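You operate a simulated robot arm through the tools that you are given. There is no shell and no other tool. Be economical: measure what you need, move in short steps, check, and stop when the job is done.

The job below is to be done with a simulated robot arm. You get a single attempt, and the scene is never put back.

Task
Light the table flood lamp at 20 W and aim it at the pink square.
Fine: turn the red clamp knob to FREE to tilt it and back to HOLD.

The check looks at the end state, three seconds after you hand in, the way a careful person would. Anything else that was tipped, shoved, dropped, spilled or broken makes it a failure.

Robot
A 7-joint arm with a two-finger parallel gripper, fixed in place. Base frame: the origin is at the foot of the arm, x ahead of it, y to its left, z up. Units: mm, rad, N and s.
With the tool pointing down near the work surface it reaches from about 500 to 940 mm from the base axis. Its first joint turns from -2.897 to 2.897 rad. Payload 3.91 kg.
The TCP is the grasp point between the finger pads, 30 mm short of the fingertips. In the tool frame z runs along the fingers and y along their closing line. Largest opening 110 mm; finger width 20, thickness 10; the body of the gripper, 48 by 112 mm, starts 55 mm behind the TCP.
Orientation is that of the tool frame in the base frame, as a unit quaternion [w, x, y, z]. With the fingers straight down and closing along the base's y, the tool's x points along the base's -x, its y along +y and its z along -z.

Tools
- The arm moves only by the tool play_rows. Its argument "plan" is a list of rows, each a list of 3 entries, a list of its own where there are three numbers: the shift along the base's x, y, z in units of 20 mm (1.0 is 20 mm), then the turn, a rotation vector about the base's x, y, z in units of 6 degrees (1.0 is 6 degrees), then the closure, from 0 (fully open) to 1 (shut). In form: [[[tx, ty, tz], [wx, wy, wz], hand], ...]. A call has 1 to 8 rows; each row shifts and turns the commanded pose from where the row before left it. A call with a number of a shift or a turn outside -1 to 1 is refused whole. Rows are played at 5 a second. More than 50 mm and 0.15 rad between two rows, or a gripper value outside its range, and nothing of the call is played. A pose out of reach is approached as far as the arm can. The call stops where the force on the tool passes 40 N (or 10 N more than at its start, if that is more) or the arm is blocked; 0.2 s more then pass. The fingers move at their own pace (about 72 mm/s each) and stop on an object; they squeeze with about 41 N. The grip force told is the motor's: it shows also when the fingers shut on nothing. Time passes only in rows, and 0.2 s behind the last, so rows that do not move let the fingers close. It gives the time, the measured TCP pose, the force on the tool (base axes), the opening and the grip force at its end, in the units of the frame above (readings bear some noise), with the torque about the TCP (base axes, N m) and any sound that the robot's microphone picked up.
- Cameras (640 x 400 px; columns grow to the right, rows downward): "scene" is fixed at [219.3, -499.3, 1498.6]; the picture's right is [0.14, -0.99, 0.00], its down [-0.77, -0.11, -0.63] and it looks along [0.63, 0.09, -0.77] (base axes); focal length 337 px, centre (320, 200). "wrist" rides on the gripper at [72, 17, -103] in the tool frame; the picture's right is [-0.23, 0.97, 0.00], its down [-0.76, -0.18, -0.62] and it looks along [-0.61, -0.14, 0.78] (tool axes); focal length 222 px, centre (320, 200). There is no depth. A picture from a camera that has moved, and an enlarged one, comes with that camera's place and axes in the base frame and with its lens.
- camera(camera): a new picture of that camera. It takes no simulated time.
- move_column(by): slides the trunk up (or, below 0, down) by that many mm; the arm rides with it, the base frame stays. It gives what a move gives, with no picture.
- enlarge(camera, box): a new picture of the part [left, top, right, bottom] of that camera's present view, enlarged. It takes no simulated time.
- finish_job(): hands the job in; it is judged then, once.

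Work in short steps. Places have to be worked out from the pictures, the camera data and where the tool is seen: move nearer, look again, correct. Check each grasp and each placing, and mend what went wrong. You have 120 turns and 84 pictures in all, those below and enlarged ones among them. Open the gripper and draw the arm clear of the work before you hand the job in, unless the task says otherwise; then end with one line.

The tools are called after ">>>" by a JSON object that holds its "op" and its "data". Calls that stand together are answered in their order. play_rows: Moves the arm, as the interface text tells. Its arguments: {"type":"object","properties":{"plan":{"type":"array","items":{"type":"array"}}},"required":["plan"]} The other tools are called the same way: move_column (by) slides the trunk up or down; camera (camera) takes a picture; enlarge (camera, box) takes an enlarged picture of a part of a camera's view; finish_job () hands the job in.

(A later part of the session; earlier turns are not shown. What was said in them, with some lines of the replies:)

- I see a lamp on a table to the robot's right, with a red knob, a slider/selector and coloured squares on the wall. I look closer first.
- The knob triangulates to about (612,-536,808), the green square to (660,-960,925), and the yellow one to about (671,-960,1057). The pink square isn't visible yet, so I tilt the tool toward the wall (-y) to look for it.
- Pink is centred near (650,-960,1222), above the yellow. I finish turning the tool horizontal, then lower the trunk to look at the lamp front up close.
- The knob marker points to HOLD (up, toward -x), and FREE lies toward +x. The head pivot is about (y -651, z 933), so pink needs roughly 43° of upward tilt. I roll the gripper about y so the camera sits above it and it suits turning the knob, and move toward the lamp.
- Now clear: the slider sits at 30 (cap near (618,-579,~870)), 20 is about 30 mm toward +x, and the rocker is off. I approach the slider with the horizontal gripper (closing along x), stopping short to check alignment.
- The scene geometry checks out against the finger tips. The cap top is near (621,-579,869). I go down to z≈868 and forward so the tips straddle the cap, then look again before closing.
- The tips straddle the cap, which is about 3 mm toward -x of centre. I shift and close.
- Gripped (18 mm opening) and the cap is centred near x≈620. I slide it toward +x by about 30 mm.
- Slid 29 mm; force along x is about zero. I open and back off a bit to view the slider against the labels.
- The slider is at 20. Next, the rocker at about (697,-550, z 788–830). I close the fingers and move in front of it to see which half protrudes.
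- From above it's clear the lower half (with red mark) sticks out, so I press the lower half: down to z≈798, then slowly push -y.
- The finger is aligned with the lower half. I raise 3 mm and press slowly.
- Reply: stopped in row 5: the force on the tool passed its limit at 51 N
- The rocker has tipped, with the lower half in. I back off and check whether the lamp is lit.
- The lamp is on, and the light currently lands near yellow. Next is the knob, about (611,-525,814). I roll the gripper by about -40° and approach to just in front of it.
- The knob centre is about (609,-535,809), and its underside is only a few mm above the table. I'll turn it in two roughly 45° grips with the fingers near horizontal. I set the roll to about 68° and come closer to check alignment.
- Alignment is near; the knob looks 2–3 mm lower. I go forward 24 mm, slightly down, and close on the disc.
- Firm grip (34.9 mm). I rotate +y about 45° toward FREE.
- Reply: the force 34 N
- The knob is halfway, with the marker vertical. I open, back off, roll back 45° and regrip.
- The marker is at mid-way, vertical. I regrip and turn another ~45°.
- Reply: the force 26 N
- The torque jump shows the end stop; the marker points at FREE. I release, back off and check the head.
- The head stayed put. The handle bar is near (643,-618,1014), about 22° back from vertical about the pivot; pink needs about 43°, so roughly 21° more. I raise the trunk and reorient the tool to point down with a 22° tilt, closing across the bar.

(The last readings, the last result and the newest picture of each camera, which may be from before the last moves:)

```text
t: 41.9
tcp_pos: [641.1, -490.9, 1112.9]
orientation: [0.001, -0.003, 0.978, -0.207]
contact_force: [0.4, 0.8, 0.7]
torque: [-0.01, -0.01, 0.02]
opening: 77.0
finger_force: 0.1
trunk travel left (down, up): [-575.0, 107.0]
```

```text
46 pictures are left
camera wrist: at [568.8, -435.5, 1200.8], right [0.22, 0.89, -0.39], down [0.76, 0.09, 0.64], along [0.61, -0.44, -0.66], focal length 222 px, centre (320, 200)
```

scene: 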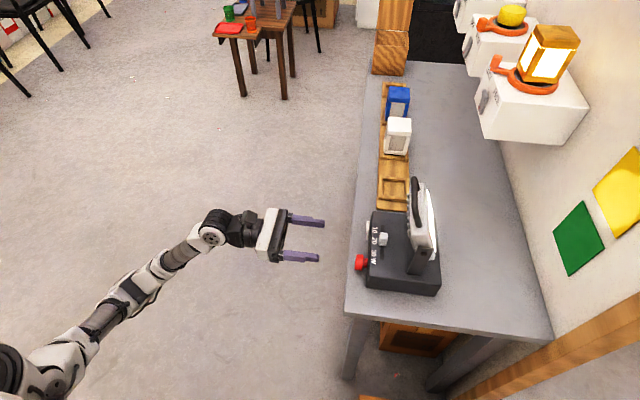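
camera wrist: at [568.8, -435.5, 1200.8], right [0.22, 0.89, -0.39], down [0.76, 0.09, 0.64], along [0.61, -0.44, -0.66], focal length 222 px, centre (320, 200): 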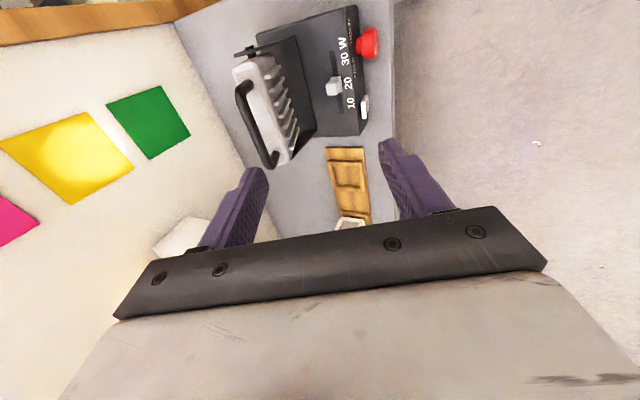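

The spot is centred on yellow, consistent with about 24° tilt. I move to an approach point above the handle along the tool axis.

>>> {"op": "play_rows", "data": {"plan": [[[0, -0.9, -0.2], [0, 0, 0], 0.4], [[0, -0.9, -0.2], [0, 0, 0], 0.5], [[0, -0.9, -0.2], [0, 0, 0], 0.5], [[0, -0.9, -0.3], [0, 0, 0], 0.5], [[0, -0.9, -0.3], [0, 0, 0], 0.5]]}}

>>> {"op": "camera", "data": {"camera": "wrist"}}

>>> {"op": "enlarge", "data": {"camera": "scene", "box": [330, 130, 490, 250]}}

```text
t: 43.1
tcp_pos: [640.6, -581.5, 1090.8]
orientation: [0.0, -0.003, 0.978, -0.207]
contact_force: [0.2, -0.1, -1.5]
torque: [-0.01, -0.02, 0.0]
opening: 55.1
finger_force: 0.0
trunk travel left (down, up): [-575.0, 107.0]
```

```text
45 pictures are left
camera wrist: at [568.3, -526.1, 1177.0], right [0.22, 0.89, -0.4], down [0.76, 0.1, 0.64], along [0.61, -0.44, -0.66], focal length 222 px, centre (320, 200)
```

wrist: 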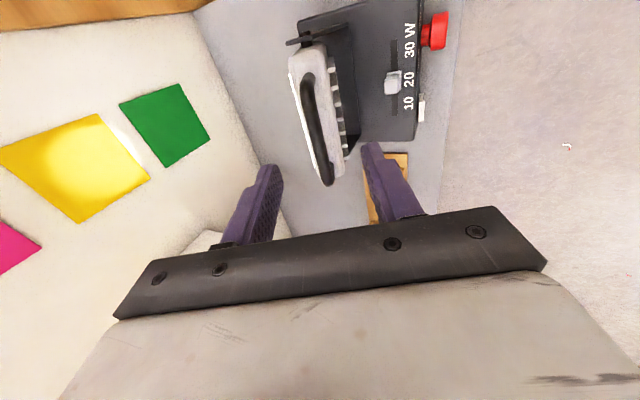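

```text
3.33 times, centred on (410, 190) of scene
camera zoom: at [219.3, -499.3, 1498.6], right [0.14, -0.99, 0.0], down [-0.77, -0.11, -0.63], along [0.63, 0.09, -0.77], focal length 1125 px, centre (20, 233)
```

zoom: 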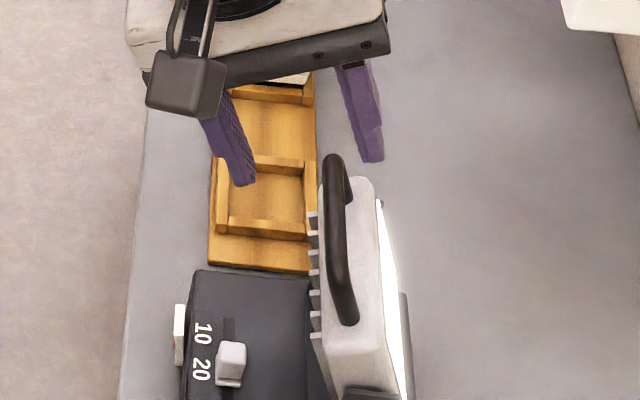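

The bar is centred near (643,-620,1016). I descend along the tool axis so the fingers straddle it.

>>> {"op": "play_rows", "data": {"plan": [[[0.1, -0.5, -0.65], [0, 0, 0], 0.5], [[0, -0.3, -0.65], [0, 0, 0], 0.5], [[0, -0.3, -0.65], [0, 0, 0], 0.5], [[0, -0.3, -0.65], [0, 0, 0], 0.5], [[0, -0.3, -0.65], [0, 0, 0], 0.5]]}}

>>> {"op": "camera", "data": {"camera": "wrist"}}

>>> {"op": "enlarge", "data": {"camera": "scene", "box": [330, 130, 490, 250]}}

```text
t: 44.3
tcp_pos: [643.4, -614.2, 1023.4]
orientation: [0.0, -0.004, 0.978, -0.207]
contact_force: [0.0, 0.0, -0.7]
torque: [-0.03, 0.03, -0.01]
opening: 55.0
finger_force: 0.1
trunk travel left (down, up): [-575.0, 107.0]
```

```text
43 pictures are left
camera wrist: at [571.2, -559.4, 1111.0], right [0.22, 0.89, -0.39], down [0.76, 0.1, 0.64], along [0.61, -0.44, -0.66], focal length 222 px, centre (320, 200)
```

wrist: 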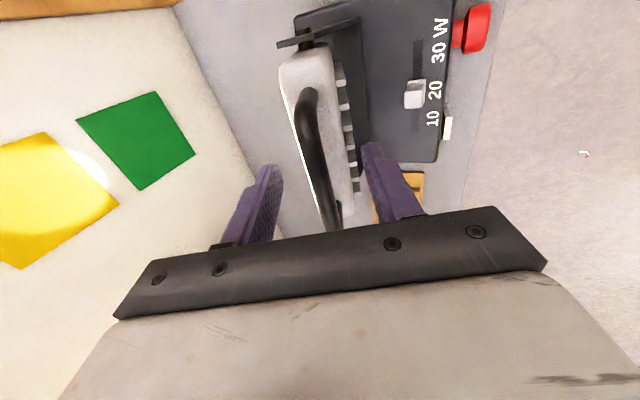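

```text
3.33 times, centred on (410, 190) of scene
camera zoom: at [219.3, -499.3, 1498.6], right [0.14, -0.99, 0.0], down [-0.77, -0.11, -0.63], along [0.63, 0.09, -0.77], focal length 1125 px, centre (20, 233)
```

zoom: 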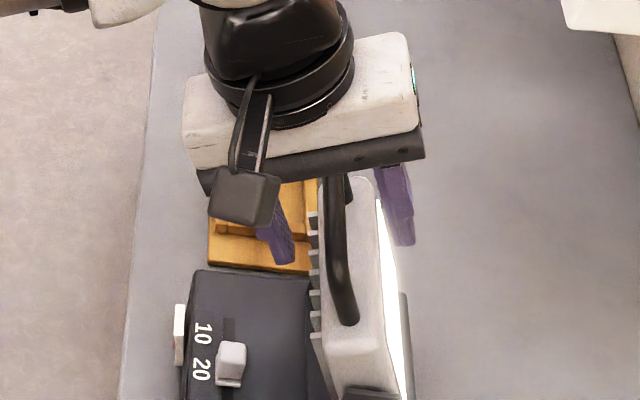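

The bar lies between the fingers, so I close on it.

>>> {"op": "play_rows", "data": {"plan": [[[0, 0, 0], [0, 0, 0], 0.75], [[0, 0, 0], [0, 0, 0], 0.9], [[0, 0, 0], [0, 0, 0], 0.95], [[0, 0, 0], [0, 0, 0], 0.95]]}}

>>> {"op": "camera", "data": {"camera": "wrist"}}

```text
t: 45.3
tcp_pos: [643.8, -615.2, 1023.6]
orientation: [0.001, -0.003, 0.978, -0.207]
contact_force: [0.6, 0.8, -2.5]
torque: [0.14, -0.24, -0.32]
opening: 11.7
finger_force: 44.8
trunk travel left (down, up): [-575.0, 107.0]
```

```text
41 pictures are left
camera wrist: at [571.0, -559.4, 1111.2], right [0.22, 0.89, -0.39], down [0.76, 0.09, 0.64], along [0.61, -0.44, -0.66], focal length 222 px, centre (320, 200)
```

wrist: 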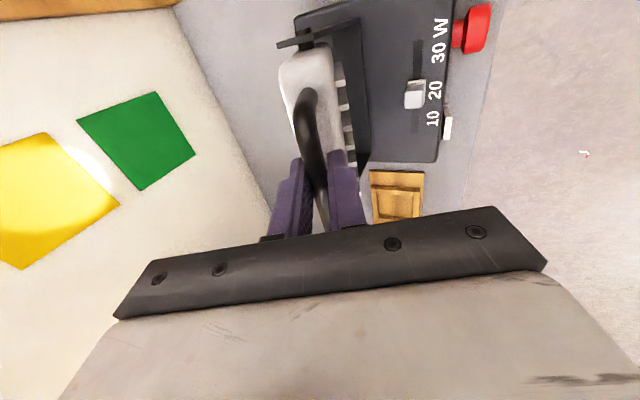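

Gripped (11.7 mm). I swing about the pivot (y -651, z 933), first by 9°, to see how it follows.

>>> {"op": "play_rows", "data": {"plan": [[[0, 0.235, -0.1], [-0.5, 0, 0], 0.95], [[0, 0.23, -0.115], [-0.5, 0, 0], 0.95], [[0, 0.225, -0.125], [-0.5, 0, 0], 0.95]]}}

>>> {"op": "camera", "data": {"camera": "wrist"}}

```text
t: 46.1
tcp_pos: [643.2, -601.3, 1017.6]
orientation: [0.0, -0.003, 0.959, -0.284]
contact_force: [1.0, -3.6, -1.0]
torque: [-0.09, -0.11, -0.52]
opening: 11.8
finger_force: 44.4
trunk travel left (down, up): [-575.0, 107.0]
```

```text
40 pictures are left
camera wrist: at [571.0, -533.0, 1094.7], right [0.22, 0.82, -0.53], down [0.76, 0.19, 0.62], along [0.61, -0.54, -0.58], focal length 222 px, centre (320, 200)
```

wrist: 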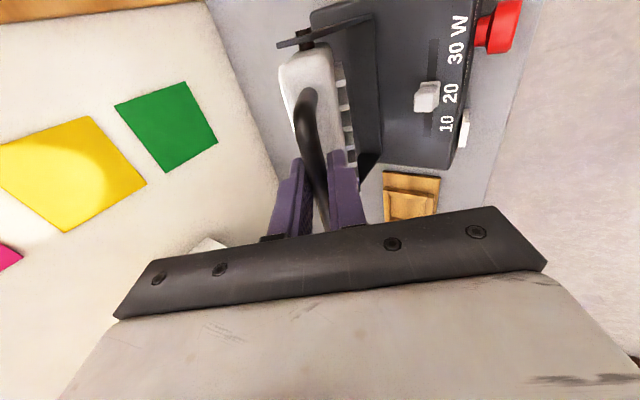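

Works smoothly, and the spot is moving up. I continue another 9°.

>>> {"op": "play_rows", "data": {"plan": [[[0, 0.215, -0.135], [-0.5, 0, 0], 0.95], [[0, 0.21, -0.145], [-0.5, 0, 0], 0.95], [[0, 0.2, -0.16], [-0.5, 0, 0], 0.95]]}}

>>> {"op": "camera", "data": {"camera": "wrist"}}

```text
t: 46.9
tcp_pos: [643.1, -588.9, 1008.0]
orientation: [0.0, -0.002, 0.934, -0.358]
contact_force: [-0.4, -1.4, 0.9]
torque: [-0.02, -0.36, -0.28]
opening: 11.9
finger_force: 44.5
trunk travel left (down, up): [-575.0, 107.0]
```

```text
39 pictures are left
camera wrist: at [571.0, -509.2, 1074.1], right [0.22, 0.73, -0.65], down [0.76, 0.29, 0.58], along [0.61, -0.62, -0.49], focal length 222 px, centre (320, 200)
```

wrist: 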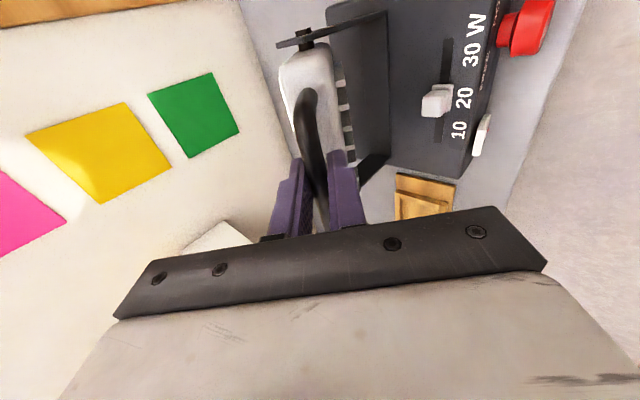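

The spot is now mostly above yellow, but pink is out of view. I release and withdraw along the tool axis to check.

>>> {"op": "play_rows", "data": {"plan": [[[0, 0, 0], [0, 0, 0], 0.8], [[0, 0, 0], [0, 0, 0], 0.55], [[0, 0.35, 0.4], [0, 0, 0], 0.5], [[0, 0.6, 0.7], [0, 0, 0], 0.5], [[0, 0.6, 0.7], [0, 0, 0], 0.5], [[0, 0.6, 0.6], [-1, 0, 0], 0.5], [[0, 0.6, 0.4], [-1, 0, 0], 0.5], [[0, 0.6, 0.3], [-1, 0, 0], 0.5]]}}

>>> {"op": "camera", "data": {"camera": "wrist"}}

```text
t: 48.7
tcp_pos: [643.7, -521.8, 1068.7]
orientation: [0.0, -0.003, 0.866, -0.5]
contact_force: [-0.7, 0.3, 0.3]
torque: [-0.01, 0.0, 0.01]
opening: 55.0
finger_force: 0.1
trunk travel left (down, up): [-575.0, 107.0]
```

```text
38 pictures are left
camera wrist: at [571.2, -425.3, 1108.1], right [0.22, 0.49, -0.84], down [0.76, 0.46, 0.46], along [0.61, -0.75, -0.27], focal length 222 px, centre (320, 200)
```

wrist: 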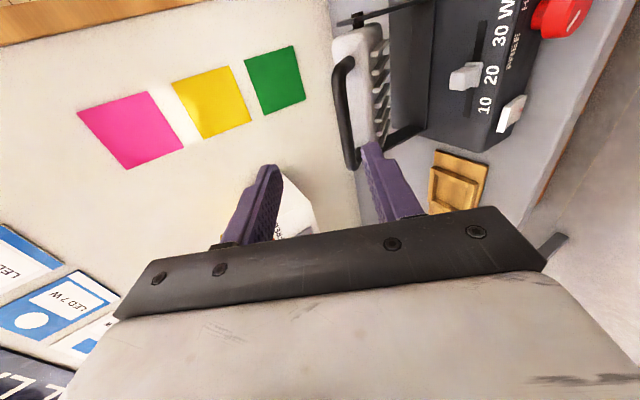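

>>> {"op": "enlarge", "data": {"camera": "wrist", "box": [40, 50, 320, 200]}}

```text
2.29 times, centred on (180, 125) of wrist
camera zoom: at [571.2, -425.3, 1108.1], right [0.22, 0.49, -0.84], down [0.76, 0.46, 0.46], along [0.61, -0.75, -0.27], focal length 508 px, centre (640, 371)
```

zoom: 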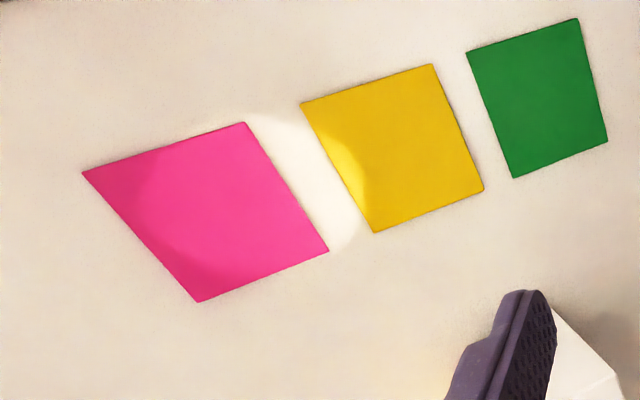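

The spot spans about 30.6°–46.6° in elevation (centre ~38.6°), while pink's centre is at ~44°. It needs about 5.5° more, so I retrace and regrip.

>>> {"op": "play_rows", "data": {"plan": [[[0, -0.6, -0.3], [1, 0, 0], 0.5], [[0, -0.6, -0.4], [1, 0, 0], 0.5], [[0, -0.6, -0.6], [1, 0, 0], 0.5], [[0, -0.6, -0.7], [0, 0, 0], 0.5], [[0, -0.6, -0.7], [0, 0, 0], 0.5], [[0, -0.35, -0.4], [0, 0, 0], 0.55], [[0, 0, 0], [0, 0, 0], 0.8], [[0, 0, 0], [0, 0, 0], 0.95]]}}

>>> {"op": "play_rows", "data": {"plan": [[[0, 0, 0], [0, 0, 0], 0.95], [[0, 0.175, -0.15], [-0.46, 0, 0], 0.95], [[0, 0.17, -0.163], [-0.46, 0, 0], 0.95], [[0, 0, 0], [0, 0, 0], 0.95]]}}

>>> {"op": "play_rows", "data": {"plan": [[[0, 0, 0], [0, 0, 0], 0.8], [[0, 0, 0], [0, 0, 0], 0.55], [[0, 0.35, 0.4], [0, 0, 0], 0.5], [[0, 0.6, 0.7], [0, 0, 0], 0.5], [[0, 0.6, 0.7], [0, 0, 0], 0.5], [[0, 0.6, 0.6], [-1, 0, 0], 0.5], [[0, 0.6, 0.4], [-1, 0, 0], 0.5], [[0, 0.6, 0.3], [-1, 0, 0], 0.5]]}}

>>> {"op": "enlarge", "data": {"camera": "wrist", "box": [40, 30, 360, 200]}}

```text
t: 50.5
tcp_pos: [643.2, -590.2, 1009.0]
orientation: [0.001, -0.002, 0.934, -0.358]
contact_force: [-0.7, -0.8, -0.7]
torque: [-0.03, -0.36, -0.13]
opening: 11.9
finger_force: 44.8
trunk travel left (down, up): [-575.0, 107.0]
```

```text
t: 51.5
tcp_pos: [643.2, -583.4, 1003.1]
orientation: [0.0, -0.003, 0.916, -0.402]
contact_force: [-1.2, -5.1, -0.7]
torque: [-0.12, -0.46, -0.12]
opening: 11.8
finger_force: 44.2
trunk travel left (down, up): [-575.0, 107.0]
```

```text
t: 53.3
tcp_pos: [644.4, -514.2, 1064.1]
orientation: [0.0, -0.003, 0.841, -0.54]
contact_force: [0.2, -0.7, -0.3]
torque: [0.01, 0.0, -0.02]
opening: 55.0
finger_force: 0.0
trunk travel left (down, up): [-575.0, 107.0]
```

```text
2.00 times, centred on (200, 115) of wrist
camera zoom: at [571.9, -415.7, 1091.8], right [0.22, 0.4, -0.89], down [0.76, 0.5, 0.42], along [0.61, -0.77, -0.2], focal length 444 px, centre (560, 370)
```

zoom: 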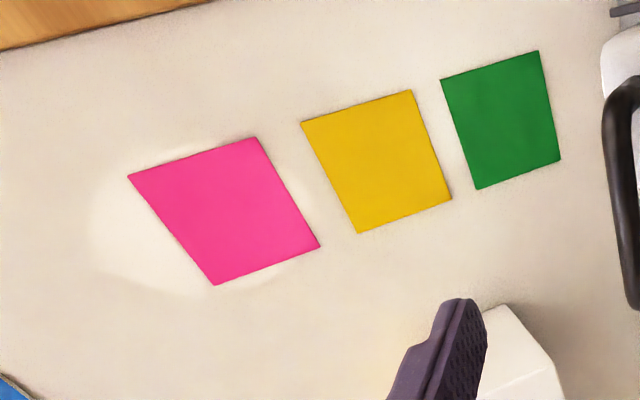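

The spot now covers pink. I zoom in to judge centring.

>>> {"op": "enlarge", "data": {"camera": "wrist", "box": [70, 80, 230, 190]}}

```text
3.64 times, centred on (150, 135) of wrist
camera zoom: at [571.9, -415.7, 1091.8], right [0.22, 0.4, -0.89], down [0.76, 0.5, 0.42], along [0.61, -0.77, -0.2], focal length 808 px, centre (938, 436)
```

zoom: 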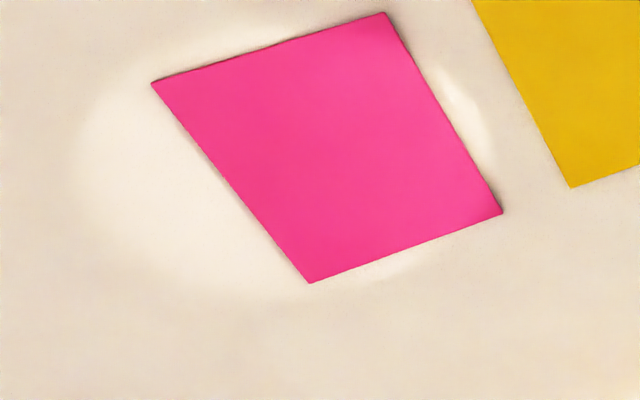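

The spot centre is at ~43.8° against pink's ~44°, so it's well aimed. Now I go back to the knob: tool horizontal, roll to ~113°, trunk down 200.

>>> {"op": "play_rows", "data": {"plan": [[[-0.3, 0.84, 0], [-0.82, 0, 0], 0.53], [[-0.3, 0.84, 0], [-0.82, 0, 0], 0.53], [[-0.3, 0.84, 0], [-0.82, 0, 0], 0.53], [[-0.3, 0.84, 0], [-0.82, 0, 0], 0.53], [[-0.3, 0.84, 0], [-0.82, 0, 0], 0.53]]}}

>>> {"op": "play_rows", "data": {"plan": [[[-0.05, 0, 0], [0, 1, 0], 0.53], [[-0.05, 0, 0], [0, 1, 0], 0.53], [[-0.05, 0, 0], [0, 1, 0], 0.53], [[-0.05, 0, 0], [0, 1, 0], 0.53], [[0, 0, 0], [0, 1, 0], 0.53], [[0, 0, 0], [0, 1, 0], 0.53], [[0, 0, 0], [0, 1, 0], 0.53], [[0, 0, 0], [0, 1, 0], 0.53]]}}

>>> {"op": "play_rows", "data": {"plan": [[[0, 0, 0], [0, 1, 0], 0.53], [[0, 0, 0], [0, 1, 0], 0.53], [[0, 0, 0], [0, 1, 0], 0.53], [[0, 0, 0], [0, 1, 0], 0.53], [[0, 0, 0], [0, 1, 0], 0.53], [[0, 0, 0], [0, 1, 0], 0.53], [[0, 0, 0], [0, 1, 0], 0.53], [[0, 0, 0], [0, 1, 0], 0.53]]}}

>>> {"op": "play_rows", "data": {"plan": [[[0, 0, 0], [0, 1, 0], 0.53], [[0, 0, 0], [0, 1, 0], 0.53], [[0, 0, 0], [0, 0.8, 0], 0.53]]}}

>>> {"op": "move_column", "data": {"by": -200}}

```text
t: 54.5
tcp_pos: [613.6, -432.0, 1064.3]
orientation: [0.001, 0.003, -0.706, 0.708]
contact_force: [0.2, 0.1, 0.2]
torque: [-0.01, -0.03, 0.01]
opening: 51.7
finger_force: 0.0
trunk travel left (down, up): [-575.0, 107.0]
```

```text
t: 56.3
tcp_pos: [609.3, -432.3, 1062.4]
orientation: [0.288, 0.291, -0.645, 0.645]
contact_force: [0.4, -0.6, -1.0]
torque: [-0.01, 0.02, -0.03]
opening: 51.9
finger_force: 0.0
trunk travel left (down, up): [-575.0, 107.0]
```

```text
t: 58.1
tcp_pos: [609.8, -430.0, 1064.2]
orientation: [0.526, 0.529, -0.471, 0.471]
contact_force: [0.1, -1.2, 0.1]
torque: [0.03, -0.03, 0.02]
opening: 51.6
finger_force: 0.0
trunk travel left (down, up): [-575.0, 107.0]
```

```text
t: 58.9
tcp_pos: [608.6, -431.2, 1064.1]
orientation: [0.589, 0.591, -0.39, 0.389]
contact_force: [0.5, 0.6, 0.1]
torque: [0.01, 0.0, -0.01]
opening: 52.0
finger_force: 0.0
trunk travel left (down, up): [-575.0, 107.0]
```

```text
t: 61.0
tcp_pos: [610.7, -430.2, 863.0]
orientation: [0.589, 0.591, -0.39, 0.389]
contact_force: [-0.1, 1.0, 0.2]
torque: [0.04, -0.02, -0.01]
opening: 51.8
finger_force: 0.0
trunk travel left (down, up): [-375.0, 307.0]
```

Now I align in front of the knob at (609.5,-480,809) and look.

>>> {"op": "play_rows", "data": {"plan": [[[0, -0.6, -0.9], [0, 0, 0], 0.53], [[0, -0.6, -0.9], [0, 0, 0], 0.53], [[0, -0.7, -0.9], [0, 0, 0], 0.53], [[0, -0.6, 0], [0, 0, 0], 0.53]]}}

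>>> {"op": "enlarge", "data": {"camera": "wrist", "box": [220, 60, 420, 210]}}

>>> {"op": "enlarge", "data": {"camera": "scene", "box": [310, 220, 410, 300]}}

```text
t: 62.0
tcp_pos: [608.2, -480.1, 810.3]
orientation: [0.589, 0.591, -0.39, 0.389]
contact_force: [0.7, -0.3, 0.6]
torque: [0.0, 0.03, -0.01]
opening: 51.7
finger_force: 0.1
trunk travel left (down, up): [-375.0, 307.0]
```

```text
2.67 times, centred on (320, 135) of wrist
camera zoom: at [622.4, -379.4, 883.4], right [-0.98, 0.0, 0.17], down [-0.14, 0.63, -0.77], along [-0.11, -0.78, -0.62], focal length 592 px, centre (320, 373)
```

zoom: 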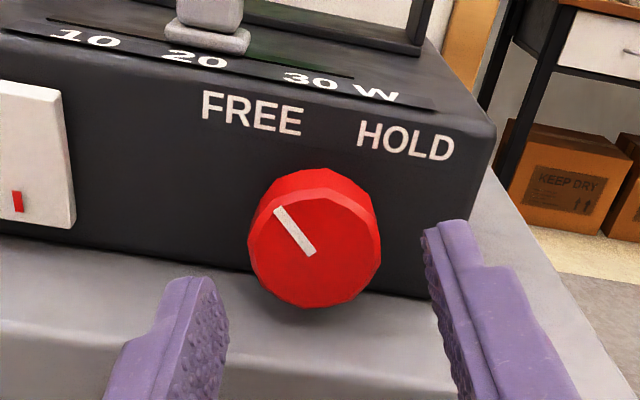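

```text
5.00 times, centred on (360, 260) of scene
camera zoom: at [219.3, -499.3, 1498.6], right [0.14, -0.99, 0.0], down [-0.77, -0.11, -0.63], along [0.63, 0.09, -0.77], focal length 1687 px, centre (120, -100)
```

zoom: 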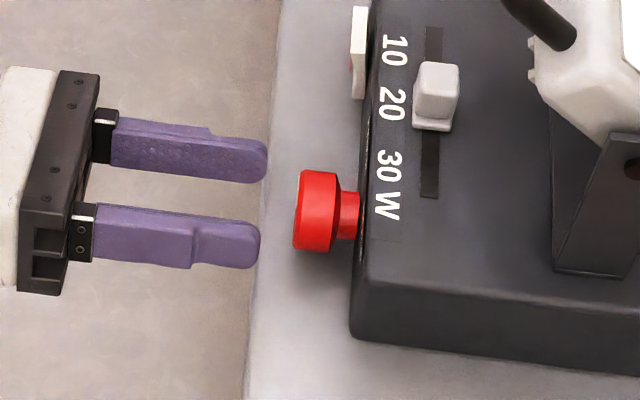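

Close to aligned; the knob is about 2 mm toward +x. I advance, grip, and turn -45°.

>>> {"op": "play_rows", "data": {"plan": [[[0.1, -0.7, -0.07], [0, 0, 0], 0.53], [[0, -0.75, 0], [0, 0, 0], 0.53], [[0, 0, 0], [0, 0, 0], 0.8], [[0, 0, 0], [0, 0, 0], 0.8], [[0, 0, 0], [0, 0, 0], 0.8]]}}

>>> {"op": "play_rows", "data": {"plan": [[[0, 0, 0], [0, -0.95, 0], 0.8], [[0, 0, 0], [0, -0.95, 0], 0.8], [[0, 0, 0], [0, -0.95, 0], 0.8], [[0, 0, 0], [0, -0.95, 0], 0.8], [[0, 0, 0], [0, -0.95, 0], 0.8], [[0, 0, 0], [0, -0.95, 0], 0.8], [[0, 0, 0], [0, -0.95, 0], 0.8], [[0, 0, 0], [0, -0.95, 0], 0.8]]}}

>>> {"op": "enlarge", "data": {"camera": "wrist", "box": [220, 60, 420, 210]}}

```text
t: 63.2
tcp_pos: [610.6, -510.7, 808.7]
orientation: [0.59, 0.59, -0.391, 0.388]
contact_force: [-4.2, 2.0, -1.2]
torque: [0.3, -0.16, -0.2]
opening: 35.0
finger_force: 45.0
trunk travel left (down, up): [-375.0, 307.0]
```

```text
t: 65.0
tcp_pos: [609.7, -510.9, 807.9]
orientation: [-0.392, -0.393, 0.59, -0.587]
contact_force: [-21.1, 5.4, -5.6]
torque: [0.04, 0.02, -0.3]
opening: 34.8
finger_force: 45.1
trunk travel left (down, up): [-375.0, 307.0]
```

```text
2.67 times, centred on (320, 135) of wrist
camera zoom: at [566.6, -408.8, 869.3], right [-0.81, 0.0, -0.58], down [0.46, 0.62, -0.63], along [0.36, -0.78, -0.51], focal length 592 px, centre (320, 373)
```

zoom: 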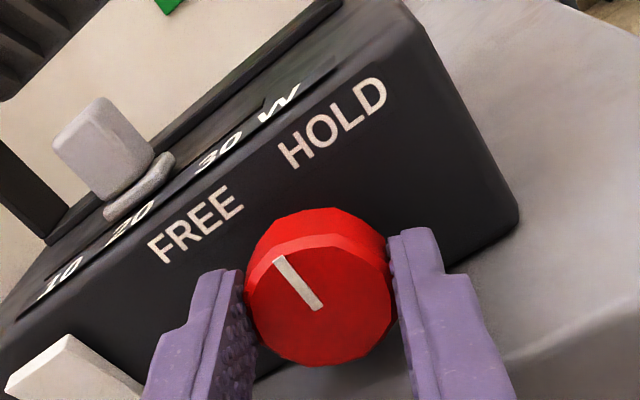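

Halfway (marker vertical). I release, back off, roll forward +45°, re-advance and grip.

>>> {"op": "play_rows", "data": {"plan": [[[0, 0, 0], [0, 0, 0], 0.6], [[0, 0, 0], [0, 0, 0], 0.53], [[0, 0.8, 0.1], [0, 0, 0], 0.53], [[0, 0.8, 0], [0, 1, 0], 0.53], [[0, 0, 0], [0, 1, 0], 0.53], [[0, 0, 0], [0, 1, 0], 0.53], [[0, 0, 0], [0, 1, 0], 0.53], [[0, 0, 0], [0, 1, 0], 0.53]]}}

>>> {"op": "play_rows", "data": {"plan": [[[0, 0, 0], [0, 1, 0], 0.53], [[0, 0, 0], [0, 1, 0], 0.53], [[0, 0, 0], [0, 0.6, 0], 0.53], [[0, -0.8, -0.1], [0, 0, 0], 0.53], [[0, -0.8, 0], [0, 0, 0], 0.53], [[0, 0, 0], [0, 0, 0], 0.8], [[0, 0, 0], [0, 0, 0], 0.8], [[0, 0, 0], [0, 0, 0], 0.8]]}}

>>> {"op": "play_rows", "data": {"plan": [[[0, 0, 0], [0, -0.95, 0], 0.8], [[0, 0, 0], [0, -0.95, 0], 0.8], [[0, 0, 0], [0, -0.95, 0], 0.8], [[0, 0, 0], [0, -0.95, 0], 0.8], [[0, 0, 0], [0, -0.95, 0], 0.8], [[0, 0, 0], [0, -0.95, 0], 0.8], [[0, 0, 0], [0, -0.95, 0], 0.8], [[0, 0, 0], [0, -0.95, 0], 0.8]]}}

>>> {"op": "enlarge", "data": {"camera": "wrist", "box": [220, 60, 420, 210]}}

```text
t: 66.8
tcp_pos: [611.3, -477.9, 809.8]
orientation: [0.531, 0.533, -0.466, 0.465]
contact_force: [1.0, -1.0, 0.0]
torque: [0.03, -0.04, 0.0]
opening: 51.7
finger_force: 0.0
trunk travel left (down, up): [-375.0, 307.0]
```

```text
t: 68.6
tcp_pos: [610.7, -510.2, 808.8]
orientation: [0.59, 0.59, -0.391, 0.389]
contact_force: [-1.5, -1.2, 0.5]
torque: [0.2, -0.03, -0.2]
opening: 35.1
finger_force: 44.7
trunk travel left (down, up): [-375.0, 307.0]
```

```text
t: 70.4
tcp_pos: [609.6, -510.5, 808.6]
orientation: [-0.392, -0.393, 0.589, -0.587]
contact_force: [-23.6, 16.9, -2.1]
torque: [0.77, 0.24, -0.14]
opening: 35.2
finger_force: 45.5
trunk travel left (down, up): [-375.0, 307.0]
```

```text
2.67 times, centred on (320, 135) of wrist
camera zoom: at [566.5, -408.2, 869.7], right [-0.81, 0.0, -0.58], down [0.46, 0.62, -0.63], along [0.36, -0.78, -0.51], focal length 592 px, centre (320, 373)
```

zoom: 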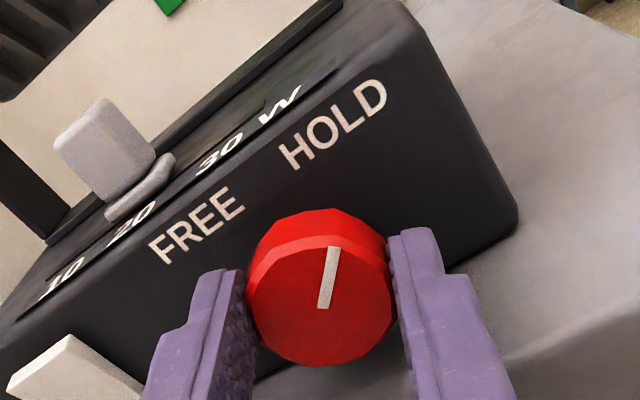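

The marker matches the original HOLD picture. I nudge 3° more to seat it at the stop, then release and back off.

>>> {"op": "play_rows", "data": {"plan": [[[0, 0, 0], [0, -0.5, 0], 0.8], [[0, 0, 0], [0, 0, 0], 0.8]]}}

>>> {"op": "play_rows", "data": {"plan": [[[0, 0, 0], [0, 0, 0], 0.6], [[0, 0, 0], [0, 0, 0], 0.53], [[0, 0.9, 0.1], [0, 0, 0], 0.53], [[0, 0.9, 0.1], [0, 0, 0], 0.53], [[0, 0.9, 0.4], [0, 0, 0], 0.5], [[0, 0.9, 0.9], [0, 0, 0], 0.3], [[0, 0.9, 0.9], [0, 0, 0], 0.3], [[0, 0.9, 0.9], [0, 0, 0], 0]]}}

>>> {"op": "play_rows", "data": {"plan": [[[0, 0.9, 0.9], [0, -1, 0], 0], [[0, 0.9, 0.9], [0, -1, 0], 0], [[0, 0.5, 0.9], [0, -1, 0], 0], [[0, 0, 0.9], [0, -1, 0], 0], [[0, 0, 0.9], [0, -1, 0], 0], [[0, 0, 0.9], [0, -1, 0], 0]]}}

>>> {"op": "camera", "data": {"camera": "wrist"}}

>>> {"op": "enlarge", "data": {"camera": "wrist", "box": [200, 0, 420, 150]}}

>>> {"op": "camera", "data": {"camera": "scene"}}

```text
t: 71.0
tcp_pos: [608.7, -509.8, 808.2]
orientation: [-0.377, -0.378, 0.599, -0.597]
contact_force: [-26.9, 17.7, -6.1]
torque: [-0.1, 1.18, -0.82]
opening: 35.4
finger_force: 45.3
trunk travel left (down, up): [-375.0, 307.0]
```

```text
t: 72.8
tcp_pos: [610.9, -401.7, 875.1]
orientation: [-0.377, -0.379, 0.598, -0.597]
contact_force: [-0.6, -0.2, -0.8]
torque: [0.01, 0.0, 0.01]
opening: 109.9
finger_force: 0.0
trunk travel left (down, up): [-375.0, 307.0]
```

```text
t: 74.2
tcp_pos: [611.1, -356.6, 982.8]
orientation: [0.172, 0.175, -0.685, 0.686]
contact_force: [0.3, 0.4, 0.3]
torque: [0.0, 0.05, 0.02]
opening: 110.1
finger_force: 0.2
trunk travel left (down, up): [-375.0, 307.0]
```

```text
30 pictures are left
camera wrist: at [539.6, -254.3, 1002.6], right [-0.26, 0.0, -0.96], down [0.75, 0.63, -0.21], along [0.6, -0.78, -0.16], focal length 222 px, centre (320, 200)
```

wrist: 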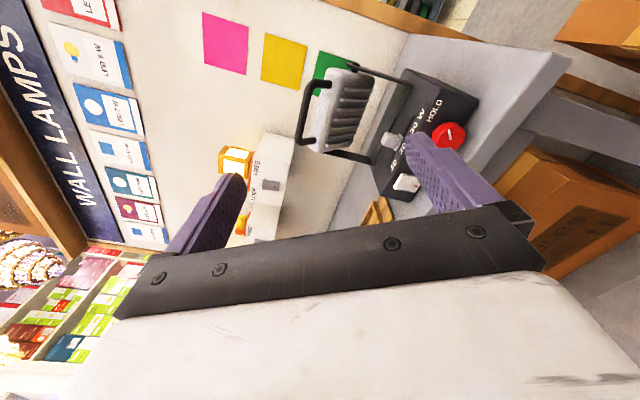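

```text
2.67 times, centred on (310, 75) of wrist
camera zoom: at [539.6, -254.3, 1002.6], right [-0.26, 0.0, -0.96], down [0.75, 0.63, -0.21], along [0.6, -0.78, -0.16], focal length 592 px, centre (347, 533)
```

zoom: 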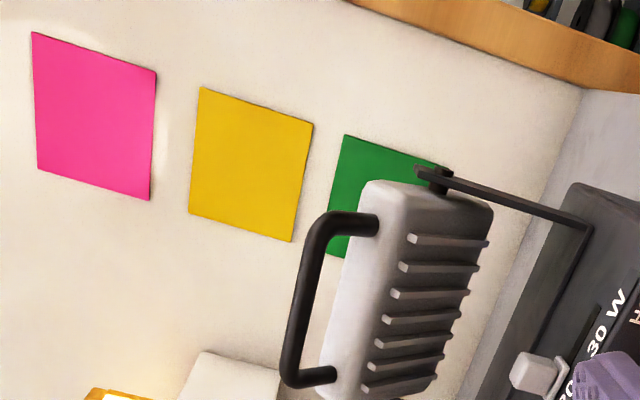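

```text
28 pictures are left
```

scene: 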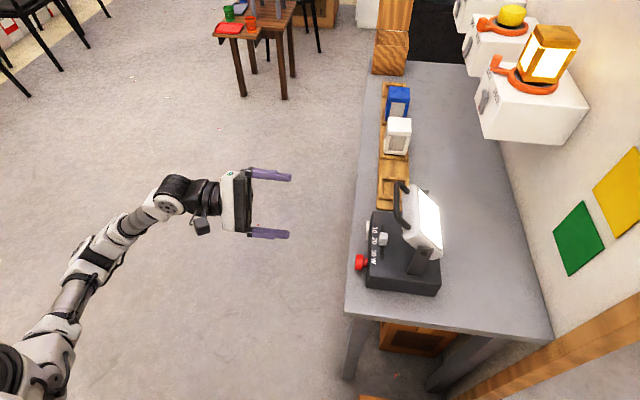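

The stop torque (1.2 N·m) confirms HOLD is seated. Last check of the spot on pink and of the knob and slider.

>>> {"op": "enlarge", "data": {"camera": "wrist", "box": [150, 0, 310, 110]}}

>>> {"op": "enlarge", "data": {"camera": "wrist", "box": [360, 60, 500, 210]}}

```text
3.64 times, centred on (230, 55) of wrist
camera zoom: at [539.6, -254.3, 1002.6], right [-0.26, 0.0, -0.96], down [0.75, 0.63, -0.21], along [0.6, -0.78, -0.16], focal length 808 px, centre (647, 727)
```

zoom: 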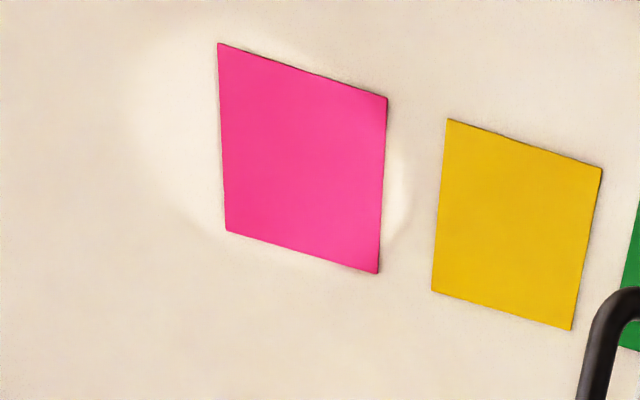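

```text
2.67 times, centred on (430, 135) of wrist
camera zoom: at [539.6, -254.3, 1002.6], right [-0.26, 0.0, -0.96], down [0.75, 0.63, -0.21], along [0.6, -0.78, -0.16], focal length 592 px, centre (27, 373)
```

zoom: 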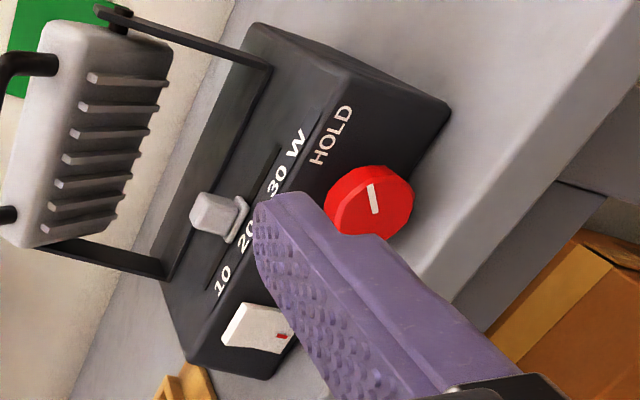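

The spot surrounds pink, the slider is at 20, the knob is at HOLD, the lamp is on and the arm is clear with the gripper open. Handing in.

>>> {"op": "finish_job", "data": {}}

```text
The job is handed in.
```

The table flood lamp is lit at 20 W and aimed at the pink square. The red clamp knob is back at HOLD, and the arm is clear of the work with the gripper open. The job is handed in.
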